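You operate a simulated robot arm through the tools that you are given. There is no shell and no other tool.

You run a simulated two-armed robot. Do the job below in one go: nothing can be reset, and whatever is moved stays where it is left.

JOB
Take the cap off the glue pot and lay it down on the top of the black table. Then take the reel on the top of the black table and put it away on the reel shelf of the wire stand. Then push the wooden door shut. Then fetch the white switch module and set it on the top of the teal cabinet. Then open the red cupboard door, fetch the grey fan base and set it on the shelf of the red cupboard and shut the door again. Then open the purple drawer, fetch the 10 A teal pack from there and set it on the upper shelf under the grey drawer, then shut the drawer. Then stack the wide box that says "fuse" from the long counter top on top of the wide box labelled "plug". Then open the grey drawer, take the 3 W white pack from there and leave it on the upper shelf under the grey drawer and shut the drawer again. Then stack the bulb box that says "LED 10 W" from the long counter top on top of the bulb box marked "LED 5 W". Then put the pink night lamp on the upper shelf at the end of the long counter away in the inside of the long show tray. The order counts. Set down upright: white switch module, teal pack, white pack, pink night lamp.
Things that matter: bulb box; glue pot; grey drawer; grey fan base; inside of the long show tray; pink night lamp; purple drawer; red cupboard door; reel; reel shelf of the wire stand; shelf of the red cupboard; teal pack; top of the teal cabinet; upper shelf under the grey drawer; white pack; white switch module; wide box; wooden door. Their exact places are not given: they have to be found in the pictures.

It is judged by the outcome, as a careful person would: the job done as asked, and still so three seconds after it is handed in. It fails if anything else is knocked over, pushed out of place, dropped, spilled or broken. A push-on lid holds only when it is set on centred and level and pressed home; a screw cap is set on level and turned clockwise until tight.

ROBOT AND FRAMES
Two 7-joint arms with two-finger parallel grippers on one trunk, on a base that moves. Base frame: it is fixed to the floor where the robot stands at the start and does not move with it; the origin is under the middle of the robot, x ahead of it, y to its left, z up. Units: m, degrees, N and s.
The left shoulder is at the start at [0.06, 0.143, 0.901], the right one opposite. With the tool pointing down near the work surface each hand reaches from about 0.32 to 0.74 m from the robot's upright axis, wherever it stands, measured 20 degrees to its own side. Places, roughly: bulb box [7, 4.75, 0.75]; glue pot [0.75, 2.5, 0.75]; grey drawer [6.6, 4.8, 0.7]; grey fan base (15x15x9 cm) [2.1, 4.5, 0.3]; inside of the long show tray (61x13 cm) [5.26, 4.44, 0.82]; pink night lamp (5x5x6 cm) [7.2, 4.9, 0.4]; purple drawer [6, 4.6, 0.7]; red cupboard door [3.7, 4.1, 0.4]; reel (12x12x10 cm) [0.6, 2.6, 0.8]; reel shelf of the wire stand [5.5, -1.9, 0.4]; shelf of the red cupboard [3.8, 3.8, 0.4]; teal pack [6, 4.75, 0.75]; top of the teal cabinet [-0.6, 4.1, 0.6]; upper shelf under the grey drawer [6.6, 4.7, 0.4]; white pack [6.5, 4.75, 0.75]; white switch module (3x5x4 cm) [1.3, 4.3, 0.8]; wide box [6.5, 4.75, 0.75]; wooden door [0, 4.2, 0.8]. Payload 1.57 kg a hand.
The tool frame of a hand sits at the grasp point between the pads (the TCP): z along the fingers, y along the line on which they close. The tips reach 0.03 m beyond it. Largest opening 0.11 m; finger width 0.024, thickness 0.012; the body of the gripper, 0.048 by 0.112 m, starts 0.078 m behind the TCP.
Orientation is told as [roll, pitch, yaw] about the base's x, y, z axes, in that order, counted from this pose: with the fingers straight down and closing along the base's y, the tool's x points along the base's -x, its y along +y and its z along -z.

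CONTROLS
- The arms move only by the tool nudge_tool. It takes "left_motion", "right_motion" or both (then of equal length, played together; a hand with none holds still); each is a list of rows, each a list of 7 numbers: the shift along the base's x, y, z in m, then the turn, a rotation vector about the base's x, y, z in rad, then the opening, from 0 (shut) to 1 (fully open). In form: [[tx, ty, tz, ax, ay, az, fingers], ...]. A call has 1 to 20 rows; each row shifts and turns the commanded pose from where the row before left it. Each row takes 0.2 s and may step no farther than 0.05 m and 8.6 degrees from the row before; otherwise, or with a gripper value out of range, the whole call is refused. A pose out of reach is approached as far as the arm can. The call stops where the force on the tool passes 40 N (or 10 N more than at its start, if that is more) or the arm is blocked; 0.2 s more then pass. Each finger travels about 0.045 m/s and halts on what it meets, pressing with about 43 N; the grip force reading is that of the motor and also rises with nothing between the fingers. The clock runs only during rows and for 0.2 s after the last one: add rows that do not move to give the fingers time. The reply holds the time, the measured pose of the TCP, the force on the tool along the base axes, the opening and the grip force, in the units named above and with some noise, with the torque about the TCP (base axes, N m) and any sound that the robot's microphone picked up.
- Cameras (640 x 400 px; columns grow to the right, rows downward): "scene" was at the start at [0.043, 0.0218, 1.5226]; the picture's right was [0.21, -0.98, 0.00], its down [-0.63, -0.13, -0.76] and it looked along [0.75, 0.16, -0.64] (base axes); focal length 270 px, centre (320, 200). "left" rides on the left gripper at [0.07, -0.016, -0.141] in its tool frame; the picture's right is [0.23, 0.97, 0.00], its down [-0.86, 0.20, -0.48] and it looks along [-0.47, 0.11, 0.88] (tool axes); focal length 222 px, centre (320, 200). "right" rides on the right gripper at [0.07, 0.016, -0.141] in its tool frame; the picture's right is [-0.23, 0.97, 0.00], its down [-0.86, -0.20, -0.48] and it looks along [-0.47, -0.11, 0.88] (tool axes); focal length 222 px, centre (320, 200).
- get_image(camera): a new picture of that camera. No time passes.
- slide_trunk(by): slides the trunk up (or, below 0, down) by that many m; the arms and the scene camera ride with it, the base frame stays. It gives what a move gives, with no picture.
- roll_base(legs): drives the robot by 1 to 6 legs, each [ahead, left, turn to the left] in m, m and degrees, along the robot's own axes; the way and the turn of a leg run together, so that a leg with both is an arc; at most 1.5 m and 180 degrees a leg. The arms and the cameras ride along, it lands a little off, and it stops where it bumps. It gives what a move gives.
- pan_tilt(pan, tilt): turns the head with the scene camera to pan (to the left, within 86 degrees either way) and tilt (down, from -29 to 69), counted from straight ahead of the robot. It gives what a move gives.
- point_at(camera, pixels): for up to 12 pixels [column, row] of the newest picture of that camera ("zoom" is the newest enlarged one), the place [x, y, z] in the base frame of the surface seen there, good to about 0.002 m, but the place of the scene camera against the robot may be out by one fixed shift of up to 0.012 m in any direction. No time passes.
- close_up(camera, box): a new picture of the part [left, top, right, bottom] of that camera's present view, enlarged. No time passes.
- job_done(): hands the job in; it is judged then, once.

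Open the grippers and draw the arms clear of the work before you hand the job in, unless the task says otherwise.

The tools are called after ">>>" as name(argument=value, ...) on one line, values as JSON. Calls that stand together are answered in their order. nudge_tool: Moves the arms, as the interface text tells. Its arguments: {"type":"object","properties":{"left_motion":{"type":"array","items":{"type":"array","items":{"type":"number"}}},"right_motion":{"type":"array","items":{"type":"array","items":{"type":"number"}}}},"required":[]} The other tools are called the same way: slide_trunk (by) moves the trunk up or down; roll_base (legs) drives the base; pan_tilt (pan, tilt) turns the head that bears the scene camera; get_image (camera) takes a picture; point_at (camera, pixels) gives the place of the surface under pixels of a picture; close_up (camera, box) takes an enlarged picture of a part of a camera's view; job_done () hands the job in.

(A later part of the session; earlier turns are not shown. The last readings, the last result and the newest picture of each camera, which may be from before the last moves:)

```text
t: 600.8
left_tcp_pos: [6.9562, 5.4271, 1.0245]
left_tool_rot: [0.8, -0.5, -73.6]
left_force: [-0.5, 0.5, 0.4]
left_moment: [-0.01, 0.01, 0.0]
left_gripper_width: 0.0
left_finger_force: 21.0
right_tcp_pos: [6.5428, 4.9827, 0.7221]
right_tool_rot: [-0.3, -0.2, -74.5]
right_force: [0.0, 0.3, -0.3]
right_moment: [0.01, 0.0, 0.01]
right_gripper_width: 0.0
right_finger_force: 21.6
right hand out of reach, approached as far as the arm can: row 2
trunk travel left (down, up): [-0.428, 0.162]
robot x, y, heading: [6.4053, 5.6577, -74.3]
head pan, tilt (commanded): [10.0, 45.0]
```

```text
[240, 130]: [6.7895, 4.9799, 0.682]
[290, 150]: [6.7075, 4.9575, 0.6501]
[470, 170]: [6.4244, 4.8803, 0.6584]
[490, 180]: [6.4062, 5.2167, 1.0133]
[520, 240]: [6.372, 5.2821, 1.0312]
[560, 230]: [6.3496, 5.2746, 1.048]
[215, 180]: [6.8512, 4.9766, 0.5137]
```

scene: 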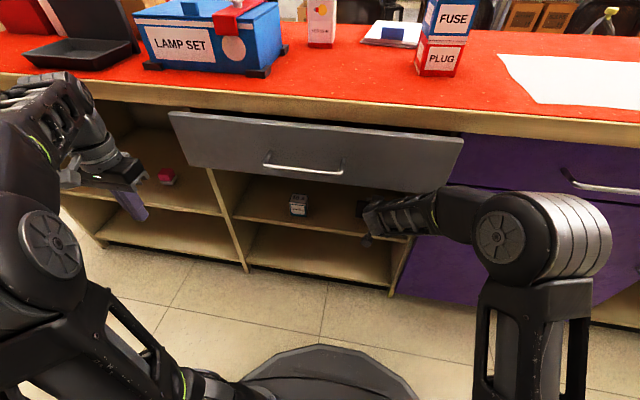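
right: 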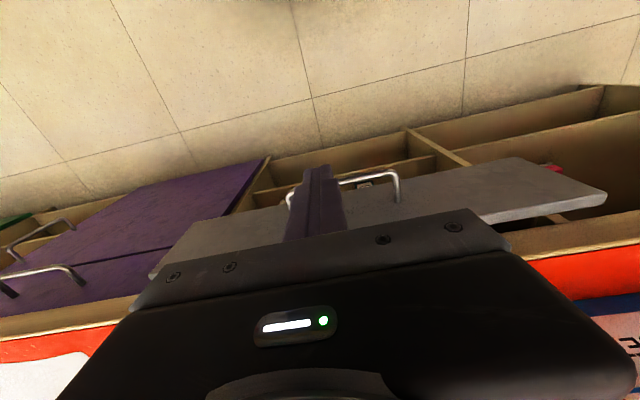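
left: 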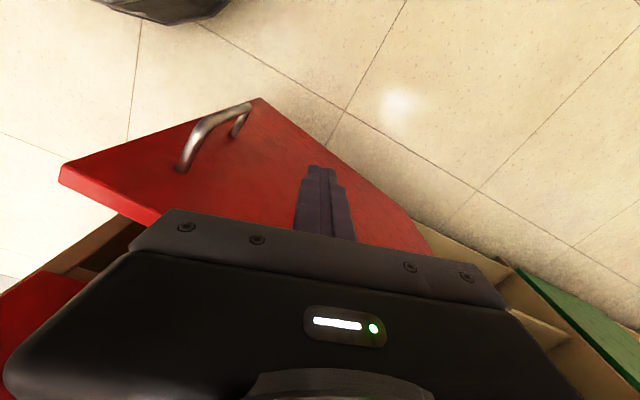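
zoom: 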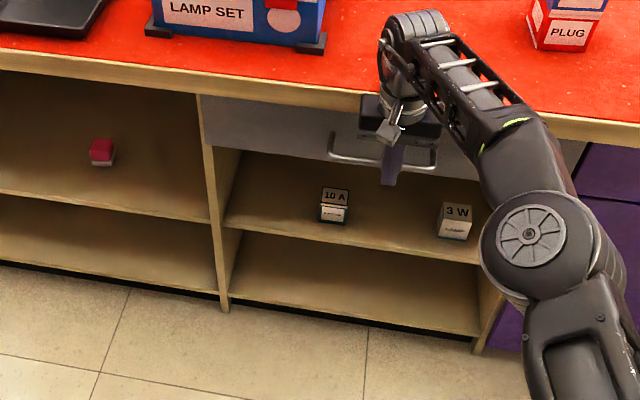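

The grey drawer is flush (d≈2.970). I withdraw the hand, raise up, and move left to look at the LED boxes behind the LAMP SET.

>>> nudge_tool(right_motion=[[-0.0108, 0.0385, 0, 0, 0, 0, 0], [-0.0108, 0.0385, 0, 0, 0, 0, 0], [0, 0, 0.045, 0, 0, 0, 0.3], [0, 0, 0.045, 0, 0, 0, 0.6], [0, 0, 0.045, 0, 0, 0, 0.9]])

>>> slide_trunk(by=0.16)

>>> roll_base(legs=[[0, 0.35, 0]])

>>> pan_tilt(pan=5, tilt=40)

>>> get_image(camera="scene")

```text
t: 602.0
left_tcp_pos: [6.9571, 5.429, 1.0244]
left_tool_rot: [0.6, -0.4, -73.7]
left_force: [-0.3, 0.5, -0.1]
left_moment: [0.03, -0.01, 0.04]
left_gripper_width: 0.0
left_finger_force: 21.5
right_tcp_pos: [6.5185, 5.0582, 0.8571]
right_tool_rot: [-0.3, -0.2, -74.5]
right_force: [0.3, 0.3, -0.7]
right_moment: [-0.02, 0.04, 0.0]
right_gripper_width: 0.064
right_finger_force: 0.1
trunk travel left (down, up): [-0.428, 0.162]
robot x, y, heading: [6.4052, 5.6561, -74.4]
head pan, tilt (commanded): [10.0, 45.0]
```

```text
t: 603.9
left_tcp_pos: [6.9554, 5.4271, 1.1851]
left_tool_rot: [0.7, -0.4, -73.6]
left_force: [0.6, -0.1, 0.4]
left_moment: [0.0, 0.02, -0.02]
left_gripper_width: 0.0
left_finger_force: 20.9
right_tcp_pos: [6.518, 5.0578, 1.0168]
right_tool_rot: [-0.4, -0.2, -74.5]
right_force: [0.3, 0.2, -0.3]
right_moment: [-0.01, 0.01, -0.03]
right_gripper_width: 0.0988
right_finger_force: 0.1
trunk travel left (down, up): [-0.588, 0.002]
robot x, y, heading: [6.4047, 5.6562, -74.1]
head pan, tilt (commanded): [10.0, 45.0]
```

```text
t: 606.3
left_tcp_pos: [7.2934, 5.5181, 1.1852]
left_tool_rot: [0.7, -0.5, -73.6]
left_force: [-0.6, 0.1, 0.3]
left_moment: [0.0, 0.0, 0.0]
left_gripper_width: 0.0002
left_finger_force: 20.8
right_tcp_pos: [6.8571, 5.1469, 1.0175]
right_tool_rot: [-0.4, -0.2, -74.5]
right_force: [-1.1, -0.2, 1.1]
right_moment: [-0.01, -0.05, 0.01]
right_gripper_width: 0.099
right_finger_force: 0.0
trunk travel left (down, up): [-0.588, 0.002]
robot x, y, heading: [6.747, 5.7485, -74.3]
head pan, tilt (commanded): [10.0, 45.0]
stopped in leg 1: the robot was blocked; the commanded pose is now the measured one
```

```text
t: 607.0
left_tcp_pos: [7.292, 5.5186, 1.1838]
left_tool_rot: [0.6, -0.5, -73.5]
left_force: [-0.4, 0.7, 0.1]
left_moment: [-0.02, 0.0, -0.01]
left_gripper_width: 0.0
left_finger_force: 21.2
right_tcp_pos: [6.8571, 5.147, 1.0176]
right_tool_rot: [-0.4, -0.2, -74.6]
right_force: [0.1, -0.6, -0.6]
right_moment: [0.01, -0.02, 0.03]
right_gripper_width: 0.0988
right_finger_force: 0.0
trunk travel left (down, up): [-0.588, 0.002]
robot x, y, heading: [6.7472, 5.7507, -74.2]
head pan, tilt (commanded): [5.0, 40.0]
```

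```text
taken
```

scene: 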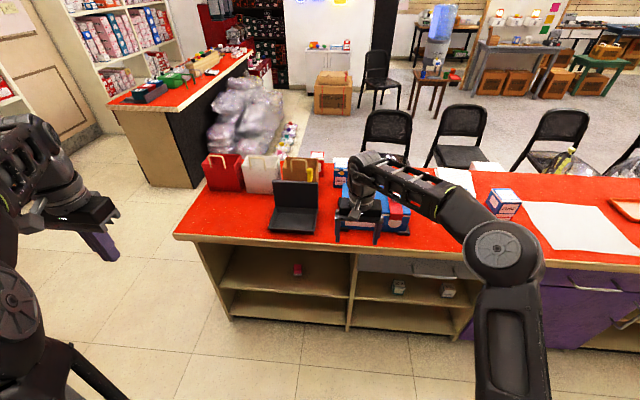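

The base bumped something, likely the wall shelves behind. I step ahead a little and look to the left and rear side.

>>> roll_base(legs=[[0.08, 0, 0]])

>>> pan_tilt(pan=86, tilt=45)

>>> get_image(camera="scene")

>>> pan_tilt(pan=-86, tilt=45)

>>> get_image(camera="scene")

```text
t: 608.0
left_tcp_pos: [7.3152, 5.4396, 1.1836]
left_tool_rot: [0.7, -0.5, -73.6]
left_force: [-0.8, -0.8, -0.4]
left_moment: [0.07, 0.01, -0.01]
left_gripper_width: 0.0
left_finger_force: 21.1
right_tcp_pos: [6.8774, 5.0706, 1.0162]
right_tool_rot: [-0.2, 0.0, -74.6]
right_force: [0.4, -0.3, -0.2]
right_moment: [0.04, 0.0, 0.02]
right_gripper_width: 0.0988
right_finger_force: 0.0
trunk travel left (down, up): [-0.588, 0.002]
robot x, y, heading: [6.7656, 5.6684, -74.3]
head pan, tilt (commanded): [5.0, 40.0]
```

```text
t: 609.6
left_tcp_pos: [7.3148, 5.4415, 1.1851]
left_tool_rot: [0.7, -0.5, -73.6]
left_force: [-0.2, 0.3, -0.2]
left_moment: [-0.02, 0.01, -0.01]
left_gripper_width: 0.0
left_finger_force: 21.2
right_tcp_pos: [6.8779, 5.0721, 1.0166]
right_tool_rot: [-0.3, -0.1, -74.6]
right_force: [-0.3, -0.4, 0.0]
right_moment: [0.0, -0.01, 0.0]
right_gripper_width: 0.0989
right_finger_force: 0.2
trunk travel left (down, up): [-0.588, 0.002]
robot x, y, heading: [6.7665, 5.6729, -74.4]
head pan, tilt (commanded): [85.9, 45.0]
```

```text
taken
```

scene: 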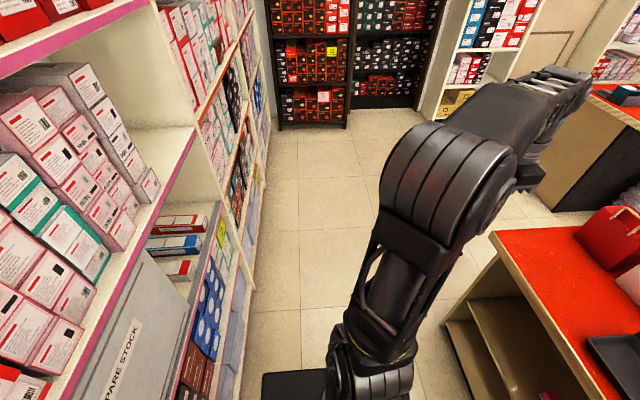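

```text
t: 612.2
left_tcp_pos: [7.3154, 5.4411, 1.185]
left_tool_rot: [0.7, -0.5, -73.7]
left_force: [-0.4, -0.3, 0.2]
left_moment: [-0.01, -0.01, 0.02]
left_gripper_width: 0.0
left_finger_force: 21.1
right_tcp_pos: [6.8762, 5.0718, 1.0175]
right_tool_rot: [-0.3, -0.2, -74.5]
right_force: [0.2, -1.0, 0.3]
right_moment: [-0.02, -0.04, 0.05]
right_gripper_width: 0.0992
right_finger_force: 0.0
trunk travel left (down, up): [-0.588, 0.002]
robot x, y, heading: [6.7632, 5.6751, -74.5]
head pan, tilt (commanded): [-85.9, 45.0]
```

```text
taken
```

scene: 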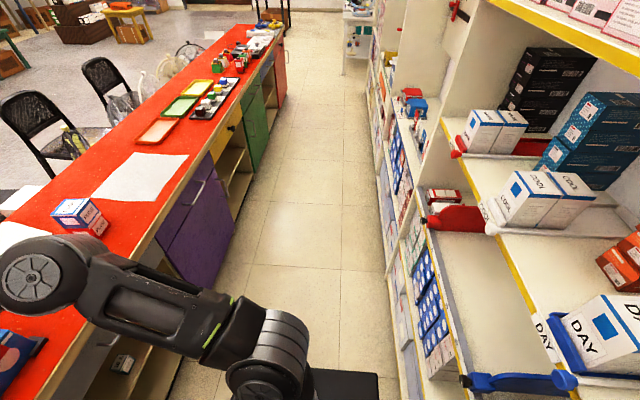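

The aisle items look undisturbed. I raise the right hand a bit and move in 0.25 m to view the LED boxes from above.

>>> nudge_tool(right_motion=[[0, 0, 0.045, 0, 0, 0, 1], [0, 0, 0.03, 0, 0, 0, 1]])

>>> roll_base(legs=[[0.25, 0, 0]])

>>> pan_tilt(pan=5, tilt=45)

>>> get_image(camera="scene")

>>> get_image(camera="right")

```text
t: 612.8
left_tcp_pos: [7.3132, 5.4417, 1.184]
left_tool_rot: [0.7, -0.6, -73.7]
left_force: [-0.5, -0.5, 0.2]
left_moment: [-0.02, 0.0, 0.0]
left_gripper_width: 0.0002
left_finger_force: 21.5
right_tcp_pos: [6.8751, 5.0729, 1.0889]
right_tool_rot: [-0.1, -0.6, -74.5]
right_force: [0.6, 0.3, 0.3]
right_moment: [0.03, -0.01, -0.02]
right_gripper_width: 0.1097
right_finger_force: 0.0
right hand out of reach, approached as far as the arm can: row 2
trunk travel left (down, up): [-0.588, 0.002]
robot x, y, heading: [6.7629, 5.6702, -74.5]
head pan, tilt (commanded): [-85.9, 45.0]
```

```text
t: 614.6
left_tcp_pos: [7.3832, 5.1979, 1.1846]
left_tool_rot: [0.7, -0.5, -73.6]
left_force: [-0.8, -0.5, 0.1]
left_moment: [0.09, 0.04, 0.01]
left_gripper_width: 0.0
left_finger_force: 21.0
right_tcp_pos: [6.9438, 4.8284, 1.0867]
right_tool_rot: [-0.1, -0.5, -74.5]
right_force: [-0.4, 1.0, 0.1]
right_moment: [0.01, 0.01, -0.03]
right_gripper_width: 0.1101
right_finger_force: 0.1
trunk travel left (down, up): [-0.588, 0.002]
robot x, y, heading: [6.8281, 5.4298, -74.1]
head pan, tilt (commanded): [-85.9, 45.0]
```

```text
t: 616.3
left_tcp_pos: [7.3841, 5.1978, 1.1852]
left_tool_rot: [0.7, -0.6, -73.5]
left_force: [0.7, 0.1, -0.3]
left_moment: [-0.06, -0.01, 0.01]
left_gripper_width: 0.0002
left_finger_force: 21.5
right_tcp_pos: [6.9431, 4.8295, 1.0875]
right_tool_rot: [-0.2, -0.6, -74.6]
right_force: [-0.1, -0.1, -1.1]
right_moment: [0.01, -0.01, 0.03]
right_gripper_width: 0.1103
right_finger_force: 0.1
trunk travel left (down, up): [-0.588, 0.002]
robot x, y, heading: [6.8363, 5.4277, -74.2]
head pan, tilt (commanded): [5.0, 45.0]
```

```text
taken
```

scene: 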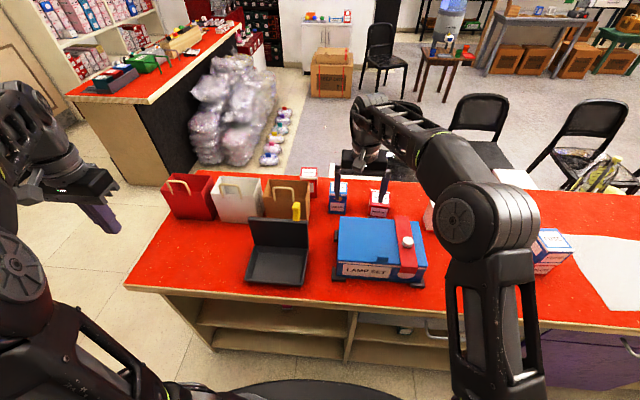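

```text
taken
```

right: 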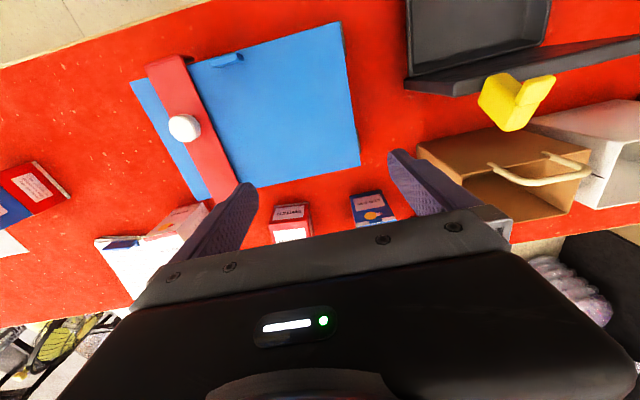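

LED 5 W shows at (373,205), LED 10 W hidden further behind the brown bag. I move a little ahead and left to see both from above.

>>> roll_base(legs=[[0.07, 0.04, 0]])

>>> nudge_tool(right_motion=[[0.013, -0.048, 0, 0, 0, 0, 1]])

>>> get_image(camera="right")

>>> close_up(camera="right", box=[240, 110, 460, 240])

```text
t: 617.3
left_tcp_pos: [7.4403, 5.1403, 1.1852]
left_tool_rot: [0.7, -0.5, -73.6]
left_force: [0.5, -1.4, 0.3]
left_moment: [0.05, 0.0, 0.0]
left_gripper_width: 0.0001
left_finger_force: 21.2
right_tcp_pos: [6.9995, 4.7721, 1.088]
right_tool_rot: [-0.2, -0.6, -74.6]
right_force: [0.0, -1.0, 0.2]
right_moment: [0.03, 0.02, -0.02]
right_gripper_width: 0.1099
right_finger_force: 0.0
trunk travel left (down, up): [-0.588, 0.002]
robot x, y, heading: [6.8927, 5.3697, -74.2]
head pan, tilt (commanded): [5.0, 45.0]
```

```text
t: 617.7
left_tcp_pos: [7.4389, 5.1399, 1.1851]
left_tool_rot: [0.7, -0.5, -73.7]
left_force: [-0.2, -0.2, 0.3]
left_moment: [0.06, 0.04, 0.02]
left_gripper_width: 0.0001
left_finger_force: 21.4
right_tcp_pos: [6.9974, 4.7454, 1.0686]
right_tool_rot: [0.0, -1.2, -74.6]
right_force: [0.0, -0.8, -0.6]
right_moment: [0.03, 0.0, 0.0]
right_gripper_width: 0.11
right_finger_force: 0.0
right hand out of reach, approached as far as the arm can: row 1
trunk travel left (down, up): [-0.588, 0.002]
robot x, y, heading: [6.8888, 5.3715, -74.4]
head pan, tilt (commanded): [5.0, 45.0]
```

```text
taken
```

right: 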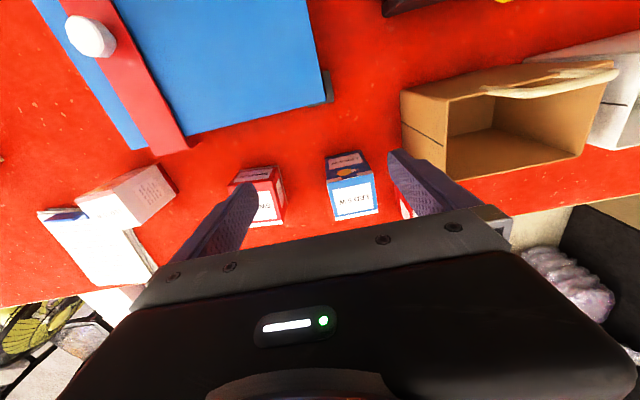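

```text
2.91 times, centred on (350, 175) of right
```

zoom: 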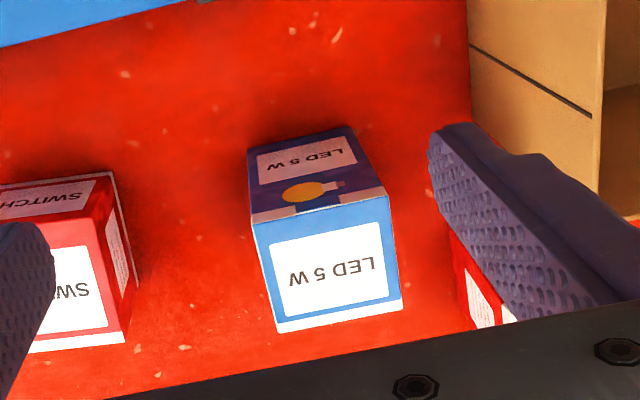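

LED 5 W's top is at (325,265) in the zoom, LED 10 W just right of it, behind my finger. I measure.

>>> point_at(camera="zoom", pixels=[[258, 232], [385, 200], [400, 302], [280, 328], [328, 268], [310, 165], [480, 270], [475, 300], [490, 320], [90, 300], [120, 330]])

>>> point_at(camera="right", pixels=[[400, 95], [445, 115], [500, 170], [585, 130], [330, 85], [320, 100], [300, 20], [190, 130], [140, 190], [405, 210]])

```text
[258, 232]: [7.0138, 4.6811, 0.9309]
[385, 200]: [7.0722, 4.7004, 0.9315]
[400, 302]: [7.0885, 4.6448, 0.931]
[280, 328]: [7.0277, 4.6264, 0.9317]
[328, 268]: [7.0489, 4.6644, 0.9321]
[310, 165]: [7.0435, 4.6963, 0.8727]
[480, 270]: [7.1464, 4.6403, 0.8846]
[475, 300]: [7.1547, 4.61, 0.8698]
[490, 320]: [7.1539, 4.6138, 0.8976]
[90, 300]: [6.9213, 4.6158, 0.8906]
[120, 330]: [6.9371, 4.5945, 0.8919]
```

```text
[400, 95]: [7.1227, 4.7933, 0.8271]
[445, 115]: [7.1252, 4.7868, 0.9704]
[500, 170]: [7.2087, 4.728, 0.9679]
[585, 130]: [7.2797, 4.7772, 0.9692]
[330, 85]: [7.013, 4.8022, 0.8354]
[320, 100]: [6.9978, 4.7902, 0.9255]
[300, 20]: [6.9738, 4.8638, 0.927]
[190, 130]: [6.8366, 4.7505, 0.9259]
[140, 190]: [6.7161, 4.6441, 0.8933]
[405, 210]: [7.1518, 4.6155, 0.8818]
```

LED 5 W: centre (7.0506,4.6632), top z 0.931. LED 10 W stands at the far edge behind the brown bag; it may be easier from the customer side. I measure the floor there.

>>> pan_tilt(pan=10, tilt=30)

>>> get_image(camera="scene")

```text
t: 618.5
left_tcp_pos: [7.4401, 5.1419, 1.1849]
left_tool_rot: [0.7, -0.6, -73.8]
left_force: [0.6, -0.8, 1.0]
left_moment: [0.01, 0.01, -0.02]
left_gripper_width: 0.0002
left_finger_force: 21.5
right_tcp_pos: [6.9971, 4.7464, 1.0697]
right_tool_rot: [0.0, -1.2, -74.7]
right_force: [-0.3, -0.2, 0.1]
right_moment: [-0.02, 0.01, 0.01]
right_gripper_width: 0.1101
right_finger_force: 0.0
trunk travel left (down, up): [-0.588, 0.002]
robot x, y, heading: [6.8883, 5.3716, -74.3]
head pan, tilt (commanded): [10.0, 30.0]
```

```text
taken
```

scene: 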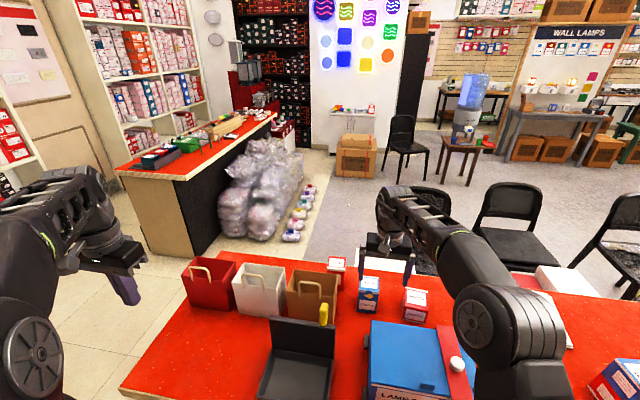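

>>> close_up(camera="scene", box=[200, 130, 500, 300])

>>> point_at(camera="scene", pixels=[[340, 240], [340, 215], [270, 238], [297, 235], [300, 200], [355, 175], [420, 260], [400, 180], [445, 180], [336, 262], [330, 280], [480, 230]])

```text
2.13 times, centred on (350, 215) of scene
```

zoom: 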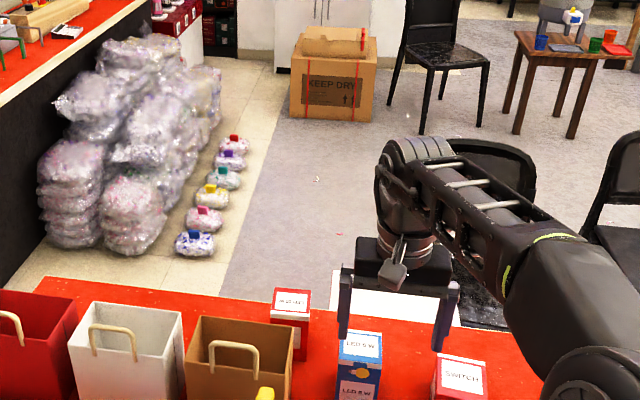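

```text
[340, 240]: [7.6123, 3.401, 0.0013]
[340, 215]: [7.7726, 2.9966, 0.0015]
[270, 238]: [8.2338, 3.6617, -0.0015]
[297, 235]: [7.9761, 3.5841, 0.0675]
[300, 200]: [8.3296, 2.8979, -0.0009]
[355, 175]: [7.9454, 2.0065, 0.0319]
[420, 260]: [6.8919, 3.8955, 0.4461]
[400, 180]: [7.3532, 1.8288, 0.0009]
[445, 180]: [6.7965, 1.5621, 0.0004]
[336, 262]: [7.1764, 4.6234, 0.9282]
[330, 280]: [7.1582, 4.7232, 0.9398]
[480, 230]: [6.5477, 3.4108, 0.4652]
```

LED 10 W's top is near (7.185,4.619,0.93), a few cm from the customer-side edge. I look for the way around the counter's far end.

>>> pan_tilt(pan=50, tilt=35)

>>> get_image(camera="scene")

>>> point_at(camera="scene", pixels=[[300, 300], [370, 250], [430, 200], [395, 190], [300, 180], [500, 300], [350, 330], [520, 200], [480, 230], [450, 300], [330, 120], [250, 250]])

```text
t: 619.6
left_tcp_pos: [7.4386, 5.1417, 1.1841]
left_tool_rot: [0.6, -0.5, -73.8]
left_force: [0.0, -0.5, 0.0]
left_moment: [-0.04, 0.02, 0.01]
left_gripper_width: 0.0
left_finger_force: 20.8
right_tcp_pos: [6.9973, 4.7461, 1.0698]
right_tool_rot: [0.0, -1.1, -74.6]
right_force: [-0.8, -0.3, 0.6]
right_moment: [-0.01, -0.02, 0.0]
right_gripper_width: 0.1099
right_finger_force: 0.1
trunk travel left (down, up): [-0.588, 0.002]
robot x, y, heading: [6.8902, 5.3695, -74.4]
head pan, tilt (commanded): [50.0, 35.0]
```

```text
taken
```

scene: 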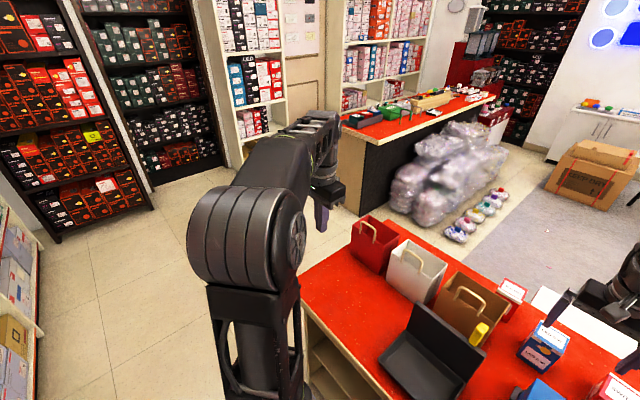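

```text
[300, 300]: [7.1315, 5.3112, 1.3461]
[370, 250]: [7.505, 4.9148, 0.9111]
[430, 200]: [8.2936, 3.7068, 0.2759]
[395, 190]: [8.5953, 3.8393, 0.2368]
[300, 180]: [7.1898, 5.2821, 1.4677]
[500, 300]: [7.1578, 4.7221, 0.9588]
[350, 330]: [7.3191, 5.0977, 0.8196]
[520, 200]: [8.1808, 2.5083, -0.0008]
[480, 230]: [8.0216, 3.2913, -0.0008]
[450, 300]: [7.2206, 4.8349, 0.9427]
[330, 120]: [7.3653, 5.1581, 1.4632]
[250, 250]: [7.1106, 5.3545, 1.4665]
```

>>> point_at(camera="scene", pixels=[[350, 213], [362, 205], [390, 215], [348, 160], [306, 290], [303, 280], [395, 222], [408, 232], [440, 238], [445, 240], [150, 300], [110, 210]])

```text
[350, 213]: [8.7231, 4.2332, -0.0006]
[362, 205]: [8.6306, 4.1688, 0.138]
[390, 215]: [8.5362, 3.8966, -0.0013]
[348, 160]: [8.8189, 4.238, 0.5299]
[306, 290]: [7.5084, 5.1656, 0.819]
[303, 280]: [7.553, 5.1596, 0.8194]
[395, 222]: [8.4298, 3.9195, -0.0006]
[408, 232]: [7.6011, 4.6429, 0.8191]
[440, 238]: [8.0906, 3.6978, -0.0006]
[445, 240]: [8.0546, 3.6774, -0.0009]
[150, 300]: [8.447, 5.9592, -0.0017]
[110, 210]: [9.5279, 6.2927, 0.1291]
```

The passage at the counter's far end (between a≈8.66 and the back counter at a≈9.54) is wide enough. I back off the counter and sidle left past its end.

>>> roll_base(legs=[[-0.16, 0, 0]])

>>> roll_base(legs=[[0, 1.4, 0]])

>>> pan_tilt(pan=60, tilt=30)

>>> get_image(camera="scene")

>>> pan_tilt(pan=-20, tilt=30)

>>> get_image(camera="scene")

```text
t: 621.0
left_tcp_pos: [7.3956, 5.3008, 1.1853]
left_tool_rot: [0.8, -0.7, -73.6]
left_force: [0.3, -0.6, -0.1]
left_moment: [-0.03, 0.0, 0.0]
left_gripper_width: 0.0002
left_finger_force: 21.3
right_tcp_pos: [6.9543, 4.9034, 1.0705]
right_tool_rot: [0.0, -1.2, -74.5]
right_force: [1.0, 0.7, -0.9]
right_moment: [-0.01, 0.02, -0.03]
right_gripper_width: 0.1102
right_finger_force: 0.1
trunk travel left (down, up): [-0.588, 0.002]
robot x, y, heading: [6.8442, 5.528, -74.4]
head pan, tilt (commanded): [50.0, 35.0]
```

```text
t: 627.9
left_tcp_pos: [8.7398, 5.7041, 1.1849]
left_tool_rot: [0.7, -0.5, -72.2]
left_force: [-1.0, -0.1, -0.3]
left_moment: [-0.01, 0.01, 0.02]
left_gripper_width: 0.0
left_finger_force: 21.7
right_tcp_pos: [8.3078, 5.2994, 1.0699]
right_tool_rot: [-0.1, -1.1, -73.0]
right_force: [0.5, -0.1, 0.3]
right_moment: [0.02, 0.02, 0.03]
right_gripper_width: 0.11
right_finger_force: 0.1
trunk travel left (down, up): [-0.588, 0.002]
robot x, y, heading: [8.1822, 5.9228, -73.1]
head pan, tilt (commanded): [50.0, 35.0]
```

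```text
t: 628.7
left_tcp_pos: [8.7386, 5.7053, 1.1849]
left_tool_rot: [0.7, -0.5, -72.3]
left_force: [-0.6, 0.4, -0.8]
left_moment: [0.01, -0.03, 0.0]
left_gripper_width: 0.0
left_finger_force: 21.0
right_tcp_pos: [8.3068, 5.2986, 1.0699]
right_tool_rot: [-0.1, -1.2, -73.2]
right_force: [0.1, -0.6, 0.3]
right_moment: [-0.02, -0.05, 0.01]
right_gripper_width: 0.1098
right_finger_force: 0.0
trunk travel left (down, up): [-0.588, 0.002]
robot x, y, heading: [8.1842, 5.9192, -72.9]
head pan, tilt (commanded): [60.0, 30.0]
```

```text
taken
```

scene: 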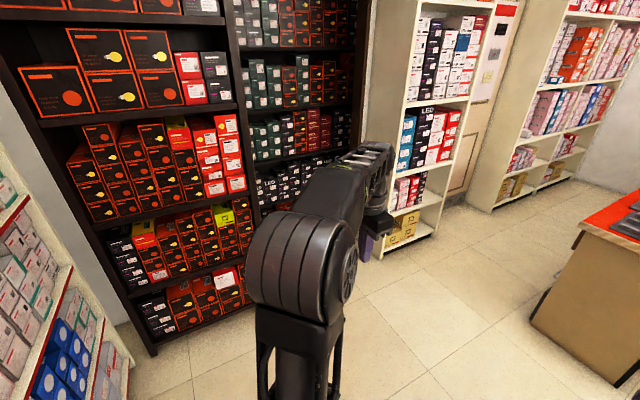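

```text
t: 630.2
left_tcp_pos: [8.7402, 5.7042, 1.1842]
left_tool_rot: [0.7, -0.6, -72.1]
left_force: [-0.2, 0.6, 0.3]
left_moment: [-0.01, 0.02, 0.01]
left_gripper_width: 0.0
left_finger_force: 22.0
right_tcp_pos: [8.3087, 5.2981, 1.0703]
right_tool_rot: [0.0, -1.3, -73.1]
right_force: [0.0, 0.1, -0.8]
right_moment: [0.04, -0.01, -0.03]
right_gripper_width: 0.1101
right_finger_force: 0.1
trunk travel left (down, up): [-0.588, 0.002]
robot x, y, heading: [8.1819, 5.9184, -72.8]
head pan, tilt (commanded): [-20.0, 30.0]
```

```text
taken
```

scene: 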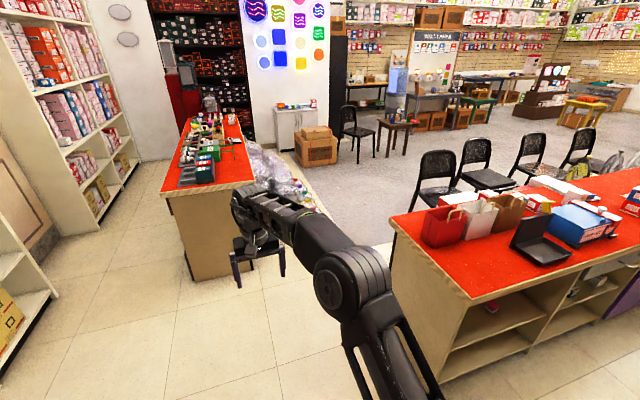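

I move ahead to have room, then turn around to face the counter from the other side.

>>> roll_base(legs=[[0.45, 0, 0], [0, 0, 178.5]])

>>> pan_tilt(pan=60, tilt=40)

>>> get_image(camera="scene")

```text
t: 640.2
left_tcp_pos: [7.7688, 5.7092, 1.1844]
left_tool_rot: [0.7, -0.6, 106.6]
left_force: [-0.3, 0.0, -1.1]
left_moment: [0.02, -0.01, 0.01]
left_gripper_width: 0.0002
left_finger_force: 21.1
right_tcp_pos: [8.208, 6.1053, 1.07]
right_tool_rot: [-0.1, -1.2, 105.6]
right_force: [0.2, -0.6, -0.3]
right_moment: [-0.02, -0.02, 0.01]
right_gripper_width: 0.1102
right_finger_force: 0.1
trunk travel left (down, up): [-0.588, 0.002]
robot x, y, heading: [8.3188, 5.4841, 105.6]
head pan, tilt (commanded): [-20.0, 30.0]
```

```text
t: 641.8
left_tcp_pos: [7.7689, 5.7097, 1.1859]
left_tool_rot: [0.7, -0.5, 106.6]
left_force: [-0.5, -0.4, -1.0]
left_moment: [0.01, 0.01, 0.03]
left_gripper_width: 0.0
left_finger_force: 21.3
right_tcp_pos: [8.2081, 6.1065, 1.0696]
right_tool_rot: [-0.1, -1.3, 105.6]
right_force: [0.4, -0.8, -0.7]
right_moment: [0.0, 0.0, 0.01]
right_gripper_width: 0.1097
right_finger_force: 0.1
trunk travel left (down, up): [-0.588, 0.002]
robot x, y, heading: [8.3193, 5.4828, 105.8]
head pan, tilt (commanded): [60.0, 40.0]
```

```text
taken
```

scene: 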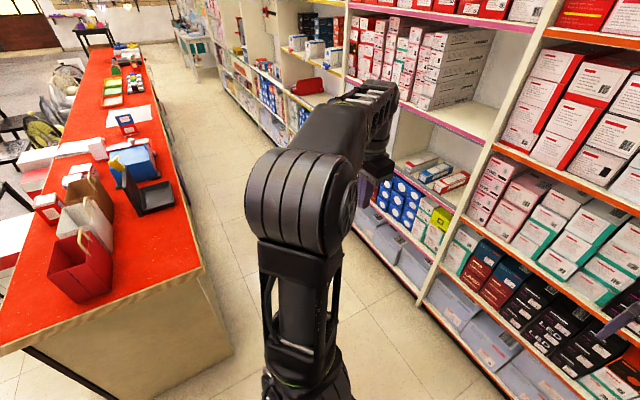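

I back through the passage to the customer side: left 0.38 m, back 1.0 m.

>>> roll_base(legs=[[0, 0.38, 0], [-1.0, 0, 0]])

>>> pan_tilt(pan=70, tilt=35)

>>> get_image(camera="scene")

```text
t: 649.0
left_tcp_pos: [7.6673, 4.6375, 1.1846]
left_tool_rot: [0.7, -0.5, 107.0]
left_force: [-0.4, 0.4, 0.0]
left_moment: [0.03, -0.02, -0.01]
left_gripper_width: 0.0002
left_finger_force: 21.0
right_tcp_pos: [8.1054, 5.0372, 1.0699]
right_tool_rot: [-0.1, -1.2, 106.0]
right_force: [0.8, -0.6, 0.6]
right_moment: [0.0, 0.0, -0.02]
right_gripper_width: 0.11
right_finger_force: 0.1
trunk travel left (down, up): [-0.588, 0.002]
robot x, y, heading: [8.2214, 4.4141, 106.1]
head pan, tilt (commanded): [60.0, 40.0]
```

```text
t: 649.7
left_tcp_pos: [7.6668, 4.6367, 1.1853]
left_tool_rot: [0.7, -0.5, 107.0]
left_force: [-0.1, -0.8, -0.7]
left_moment: [0.03, 0.0, 0.04]
left_gripper_width: 0.0
left_finger_force: 21.2
right_tcp_pos: [8.1046, 5.0381, 1.0698]
right_tool_rot: [-0.1, -1.2, 106.1]
right_force: [0.0, -1.0, 0.2]
right_moment: [0.0, 0.01, 0.02]
right_gripper_width: 0.11
right_finger_force: 0.1
trunk travel left (down, up): [-0.588, 0.002]
robot x, y, heading: [8.2238, 4.4165, 106.3]
head pan, tilt (commanded): [70.0, 35.0]
```

```text
taken
```

scene: 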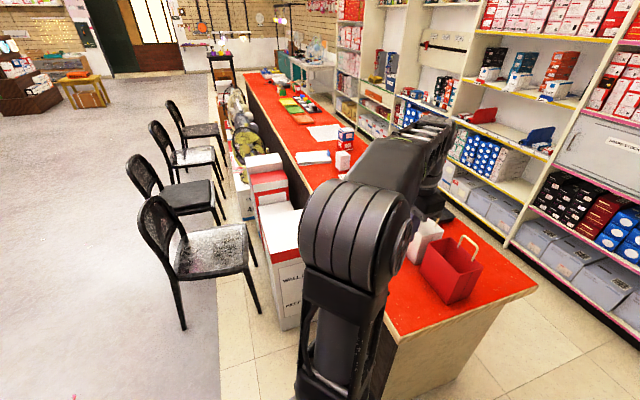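

There are cartons on the floor along the customer side; I measure them, the chair, and see what space is left.

>>> close_up(camera="scene", box=[200, 130, 420, 340])

>>> point_at(camera="scene", pixels=[[285, 235], [262, 195], [305, 235], [283, 325], [270, 250], [262, 165], [255, 270], [195, 275], [310, 210], [258, 315], [190, 330], [220, 360]])

```text
1.90 times, centred on (310, 235) of scene
```

zoom: 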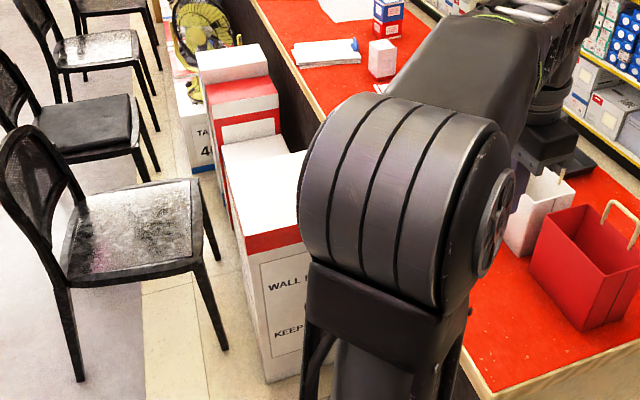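

```text
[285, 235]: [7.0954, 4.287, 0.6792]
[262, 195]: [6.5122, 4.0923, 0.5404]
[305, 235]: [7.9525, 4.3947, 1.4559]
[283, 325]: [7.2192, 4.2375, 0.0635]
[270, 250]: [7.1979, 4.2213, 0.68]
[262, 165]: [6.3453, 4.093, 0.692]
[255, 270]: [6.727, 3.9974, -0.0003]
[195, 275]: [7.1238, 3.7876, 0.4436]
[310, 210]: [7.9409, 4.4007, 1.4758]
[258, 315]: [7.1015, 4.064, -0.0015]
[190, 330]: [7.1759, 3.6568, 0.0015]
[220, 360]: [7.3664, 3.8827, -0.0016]
```

The white carton reaches a≈8.10 and chairs lie further; at a≈8.45, d≈2.05 there is room, and the left hand can reach both LED boxes. I sidle left 0.65 m.

>>> roll_base(legs=[[0.02, 0.64, -0.5]])

>>> pan_tilt(pan=30, tilt=50)

>>> get_image(camera="scene")

>>> get_image(camera="left")

```text
t: 653.3
left_tcp_pos: [7.0539, 4.4944, 1.1845]
left_tool_rot: [0.6, -0.5, 106.0]
left_force: [-0.9, 1.3, 0.6]
left_moment: [0.0, 0.0, -0.05]
left_gripper_width: 0.0003
left_finger_force: 20.8
right_tcp_pos: [7.4986, 4.8861, 1.0692]
right_tool_rot: [0.0, -1.2, 105.1]
right_force: [-0.8, 0.1, -0.5]
right_moment: [-0.03, -0.01, -0.02]
right_gripper_width: 0.11
right_finger_force: 0.0
trunk travel left (down, up): [-0.588, 0.002]
robot x, y, heading: [7.6023, 4.2593, 105.3]
head pan, tilt (commanded): [70.0, 35.0]
```

```text
t: 654.3
left_tcp_pos: [7.056, 4.4938, 1.1854]
left_tool_rot: [0.6, -0.4, 105.9]
left_force: [0.8, -0.3, -0.1]
left_moment: [-0.01, 0.01, -0.02]
left_gripper_width: 0.0004
left_finger_force: 21.6
right_tcp_pos: [7.4982, 4.887, 1.0685]
right_tool_rot: [-0.1, -1.4, 105.2]
right_force: [0.8, 0.0, 0.1]
right_moment: [0.01, -0.02, 0.03]
right_gripper_width: 0.1098
right_finger_force: 0.1
trunk travel left (down, up): [-0.588, 0.002]
robot x, y, heading: [7.6051, 4.2634, 105.2]
head pan, tilt (commanded): [30.0, 50.0]
```

```text
taken
```

scene: 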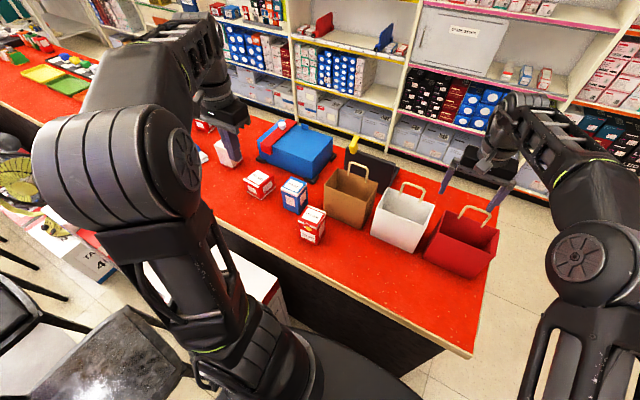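

```text
taken
```

left: 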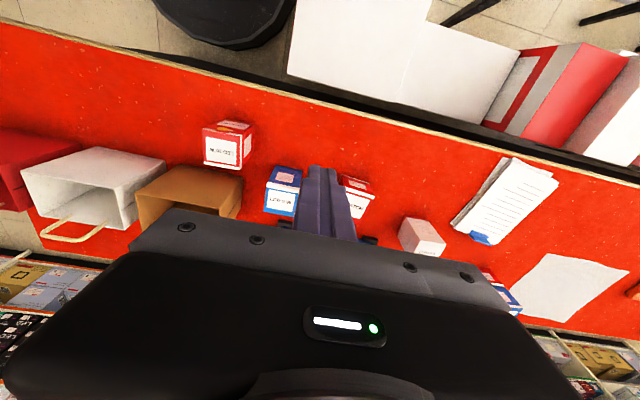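

Great view: LED 10 W at (311,223), LED 5 W (294,195). The right hand hovers near the red bag; I check the bag's handle height before moving it.

>>> point_at(camera="scene", pixels=[[475, 210], [490, 218], [460, 225], [410, 185], [353, 168], [311, 215], [311, 232], [294, 188], [294, 200], [350, 190], [335, 215], [485, 165]])

>>> get_image(camera="right")

```text
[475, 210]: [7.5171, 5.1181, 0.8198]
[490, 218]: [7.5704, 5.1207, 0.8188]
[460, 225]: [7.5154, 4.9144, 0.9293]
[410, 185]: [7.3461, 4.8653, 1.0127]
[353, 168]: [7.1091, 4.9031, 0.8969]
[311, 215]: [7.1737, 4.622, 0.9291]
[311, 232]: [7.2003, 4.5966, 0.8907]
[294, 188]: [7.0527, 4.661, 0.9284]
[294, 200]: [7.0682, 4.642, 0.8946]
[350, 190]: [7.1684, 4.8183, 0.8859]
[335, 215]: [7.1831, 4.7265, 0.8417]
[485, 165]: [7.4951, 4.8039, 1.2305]
```

```text
taken
```

right: 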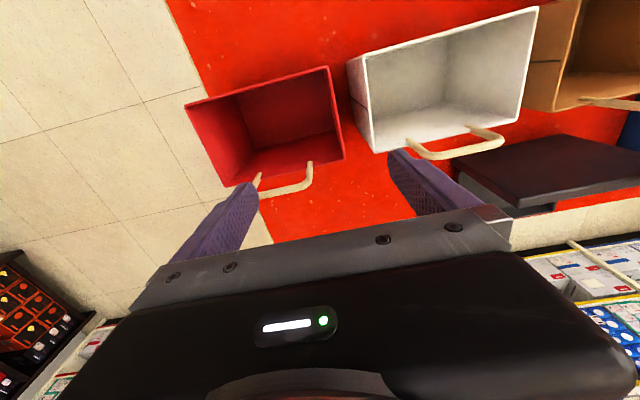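

The right fingertips clear the bag handles (z≈1.01) by ~2.5 cm. I draw the right hand back toward me, keeping its height.

>>> nudge_tool(right_motion=[[0.0, 0.0, 0.01, 0, 0, 0, 1], [0.0121, -0.0433, 0.004, 0, 0, 0, 1], [0.0121, -0.0433, 0.004, 0, 0, 0, 1], [0.0121, -0.0433, 0.004, 0, 0, 0, 1], [0.0121, -0.0433, 0.004, 0, 0, 0, 1], [0.0121, -0.0433, 0, 0, 0, 0, 1]])

>>> get_image(camera="scene")

```text
t: 655.7
left_tcp_pos: [7.0561, 4.4927, 1.1855]
left_tool_rot: [0.7, -0.6, 105.9]
left_force: [-0.1, -0.7, 0.1]
left_moment: [0.01, 0.02, 0.0]
left_gripper_width: 0.0002
left_finger_force: 21.4
right_tcp_pos: [7.561, 4.6668, 1.0956]
right_tool_rot: [-0.1, -1.2, 105.0]
right_force: [-0.4, -1.1, 0.3]
right_moment: [0.01, -0.01, 0.01]
right_gripper_width: 0.1101
right_finger_force: 0.0
right hand out of reach, approached as far as the arm can: row 1
trunk travel left (down, up): [-0.588, 0.002]
robot x, y, heading: [7.6025, 4.2616, 105.4]
head pan, tilt (commanded): [30.0, 50.0]
```

```text
taken
```

scene: 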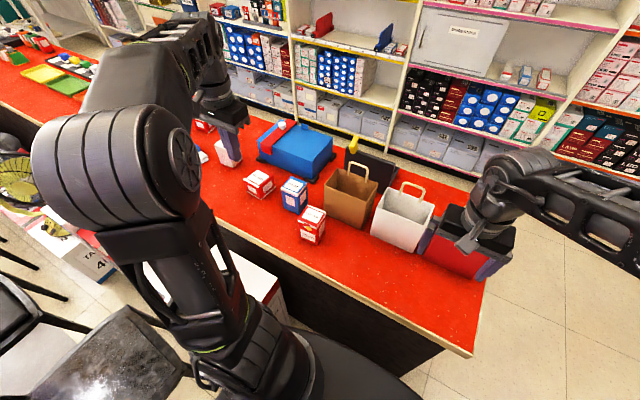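

Now the left hand for LED 10 W: I measure it and LED 5 W with the left wrist camera.

>>> get_image(camera="left")

>>> close_up(camera="left", box=[170, 100, 400, 240])

```text
taken
```

left: 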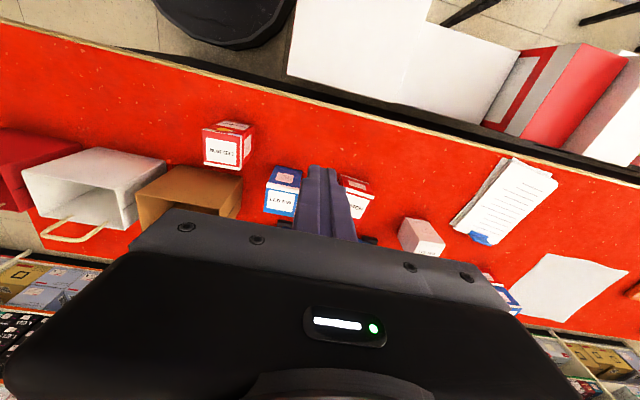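

```text
2.78 times, centred on (285, 170) of left
```

zoom: 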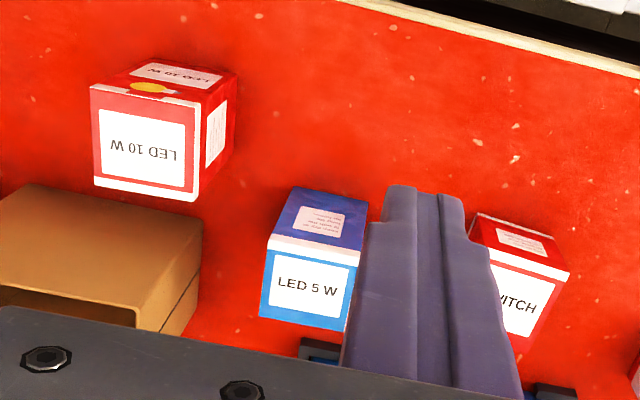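

>>> point_at(camera="zoom", pixels=[[95, 92], [197, 110], [193, 195], [98, 182], [145, 145], [275, 255], [352, 270], [340, 325], [265, 315], [308, 288], [200, 215], [120, 250]])

```text
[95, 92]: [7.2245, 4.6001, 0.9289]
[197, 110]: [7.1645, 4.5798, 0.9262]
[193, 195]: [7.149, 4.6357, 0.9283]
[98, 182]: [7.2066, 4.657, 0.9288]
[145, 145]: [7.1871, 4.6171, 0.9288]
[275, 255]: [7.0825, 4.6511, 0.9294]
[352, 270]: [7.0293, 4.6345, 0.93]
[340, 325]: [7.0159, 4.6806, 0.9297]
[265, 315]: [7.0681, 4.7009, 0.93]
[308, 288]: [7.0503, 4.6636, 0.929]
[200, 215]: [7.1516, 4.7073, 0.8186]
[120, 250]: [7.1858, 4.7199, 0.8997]
```

LED 10 W: centre (7.186,4.618), 6×6 cm, top 0.929. LED 5 W: centre (7.050,4.665). I bring the open left hand over LED 10 W.

>>> nudge_tool(left_motion=[[0.0325, 0.0311, -0.02, 0, 0, 0.007, 0.5], [0.0325, 0.0311, -0.02, 0, 0, 0.007, 0.75], [0.0325, 0.0311, -0.02, 0, 0, 0.007, 0.8], [0.0325, 0.0311, -0.02, 0, 0, 0.007, 0.8]])

>>> get_image(camera="left")

```text
t: 656.7
left_tcp_pos: [7.1828, 4.6163, 1.1052]
left_tool_rot: [0.8, -0.5, 107.6]
left_force: [0.0, 0.4, -0.3]
left_moment: [0.01, 0.01, -0.02]
left_gripper_width: 0.0822
left_finger_force: 0.0
right_tcp_pos: [7.5601, 4.669, 1.095]
right_tool_rot: [-0.1, -1.2, 105.1]
right_force: [-0.3, -0.4, -0.5]
right_moment: [-0.01, -0.02, 0.01]
right_gripper_width: 0.11
right_finger_force: 0.0
trunk travel left (down, up): [-0.588, 0.002]
robot x, y, heading: [7.6048, 4.2598, 105.5]
head pan, tilt (commanded): [30.0, 50.0]
```

```text
taken
```

left: 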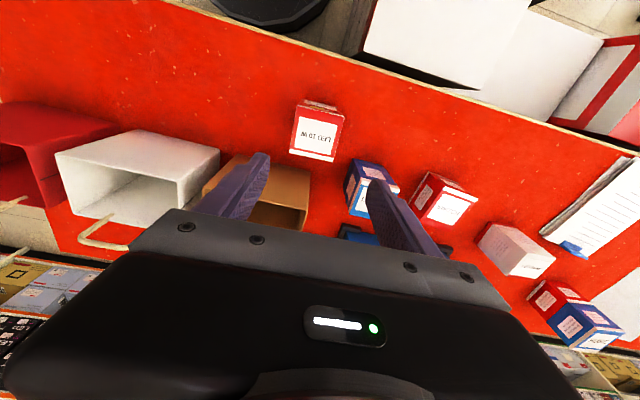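

LED 10 W (318,130) lies between the fingers' paths. I fine-centre, level the hand and descend to z≈0.98 for a check.

>>> nudge_tool(left_motion=[[0.003, 0.002, -0.03, -0.004, -0.016, 0, 0.8], [0, 0, -0.045, 0, 0, 0, 0.8], [0, 0, -0.045, 0, 0, 0, 0.8]])

>>> get_image(camera="left")

>>> close_up(camera="scene", box=[230, 120, 420, 270])

```text
t: 657.5
left_tcp_pos: [7.1872, 4.6196, 0.9853]
left_tool_rot: [0.0, 0.0, 107.6]
left_force: [-0.6, -0.6, -0.4]
left_moment: [-0.01, 0.0, -0.02]
left_gripper_width: 0.0883
left_finger_force: 0.0
right_tcp_pos: [7.5594, 4.6698, 1.0962]
right_tool_rot: [-0.1, -1.1, 105.2]
right_force: [-0.2, 0.7, 0.0]
right_moment: [0.01, -0.01, -0.02]
right_gripper_width: 0.1099
right_finger_force: 0.0
trunk travel left (down, up): [-0.588, 0.002]
robot x, y, heading: [7.6035, 4.2604, 105.1]
head pan, tilt (commanded): [30.0, 50.0]
```

```text
taken
```

left: 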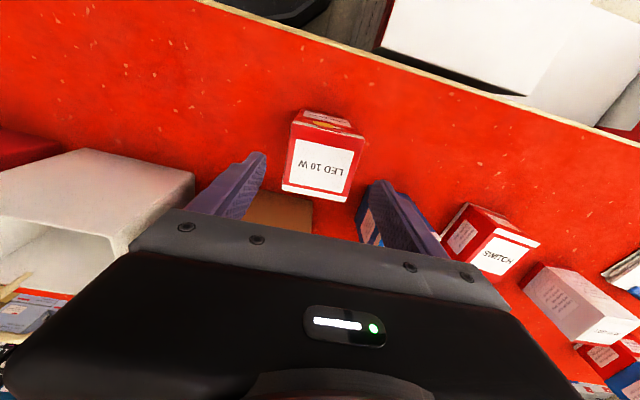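

```text
2.67 times, centred on (325, 195) of scene
```

zoom: 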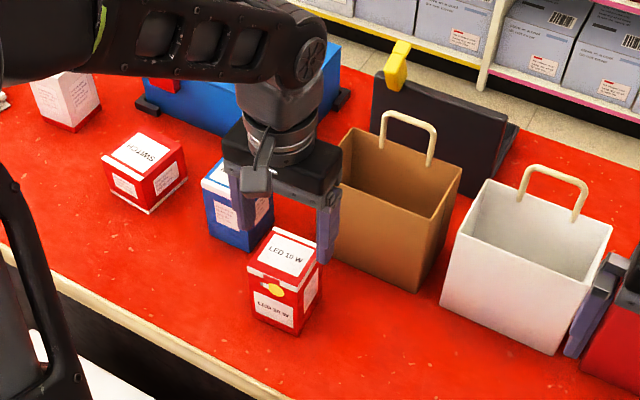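

Clear on both sides. I descend to z≈0.90 and grip LED 10 W.

>>> nudge_tool(left_motion=[[-0.001, -0.001, -0.045, 0, 0, 0, 0.8], [0, 0, -0.038, 0, 0, 0, 0.8], [0, 0, 0, 0, 0, 0, 0.8], [0, 0, 0, 0, 0, 0, 0.5], [0, 0, 0, 0, 0, 0, 0.35], [0, 0, 0, 0, 0, 0, 0.35], [0, 0, 0, 0, 0, 0, 0.35]])

>>> get_image(camera="left")

```text
t: 659.1
left_tcp_pos: [7.1857, 4.6168, 0.9018]
left_tool_rot: [-0.1, -0.1, 107.6]
left_force: [0.2, 0.5, 0.7]
left_moment: [-0.01, -0.01, 0.01]
left_gripper_width: 0.0653
left_finger_force: 37.3
right_tcp_pos: [7.56, 4.6687, 1.0967]
right_tool_rot: [-0.1, -1.1, 105.1]
right_force: [0.5, 0.0, -0.1]
right_moment: [0.03, -0.02, 0.03]
right_gripper_width: 0.1101
right_finger_force: 0.2
trunk travel left (down, up): [-0.588, 0.002]
robot x, y, heading: [7.6055, 4.2604, 105.1]
head pan, tilt (commanded): [30.0, 50.0]
```

```text
taken
```

left: 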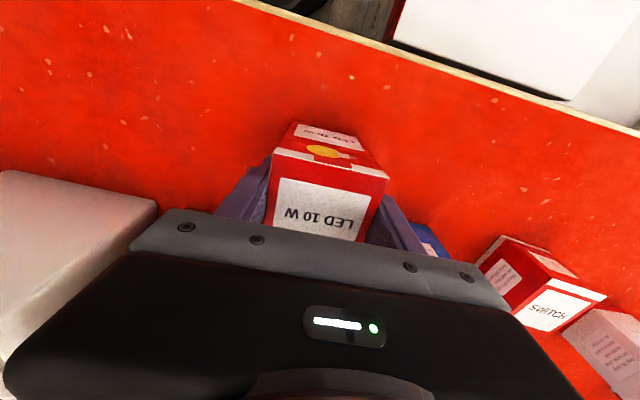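

Gripped. I lift LED 10 W 15 cm and move it over LED 5 W.

>>> nudge_tool(left_motion=[[0, 0, 0.02, 0, 0, 0, 0.35], [0, 0, 0.045, 0, 0, 0, 0.35], [0, 0, 0.045, 0, 0, 0, 0.35], [0, 0, 0.04, 0, 0, 0, 0.35], [-0.0452, 0.0161, 0, 0, 0, 0, 0.35], [-0.0452, 0.0161, 0, 0, 0, 0, 0.35], [-0.0452, 0.0161, 0, 0, 0, 0, 0.35]])

>>> get_image(camera="left")

>>> close_up(camera="scene", box=[210, 110, 400, 260])

```text
t: 660.7
left_tcp_pos: [7.0485, 4.6682, 1.0524]
left_tool_rot: [-0.2, 0.1, 107.6]
left_force: [0.3, 0.7, -0.8]
left_moment: [-0.02, -0.02, 0.01]
left_gripper_width: 0.0651
left_finger_force: 43.3
right_tcp_pos: [7.5595, 4.6692, 1.0957]
right_tool_rot: [-0.1, -1.1, 105.1]
right_force: [-0.2, -0.2, -0.4]
right_moment: [0.0, 0.01, 0.0]
right_gripper_width: 0.11
right_finger_force: 0.2
trunk travel left (down, up): [-0.588, 0.002]
robot x, y, heading: [7.6025, 4.2613, 105.3]
head pan, tilt (commanded): [30.0, 50.0]
```

```text
taken
```

left: 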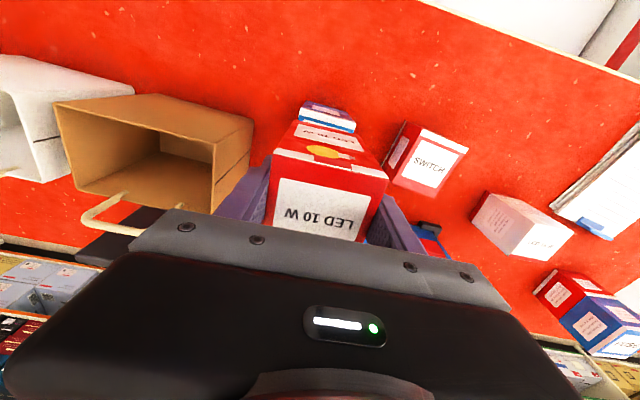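

```text
2.67 times, centred on (305, 185) of scene
```

zoom: 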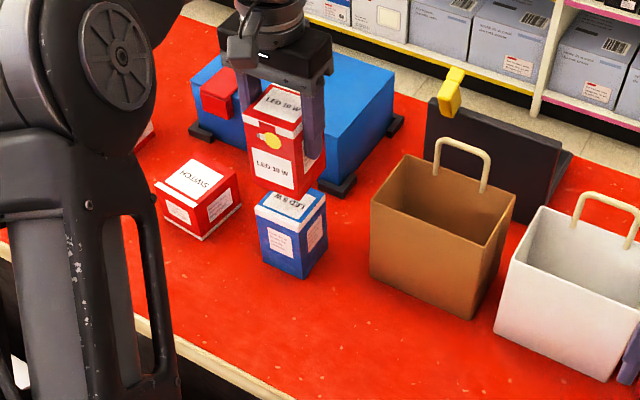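

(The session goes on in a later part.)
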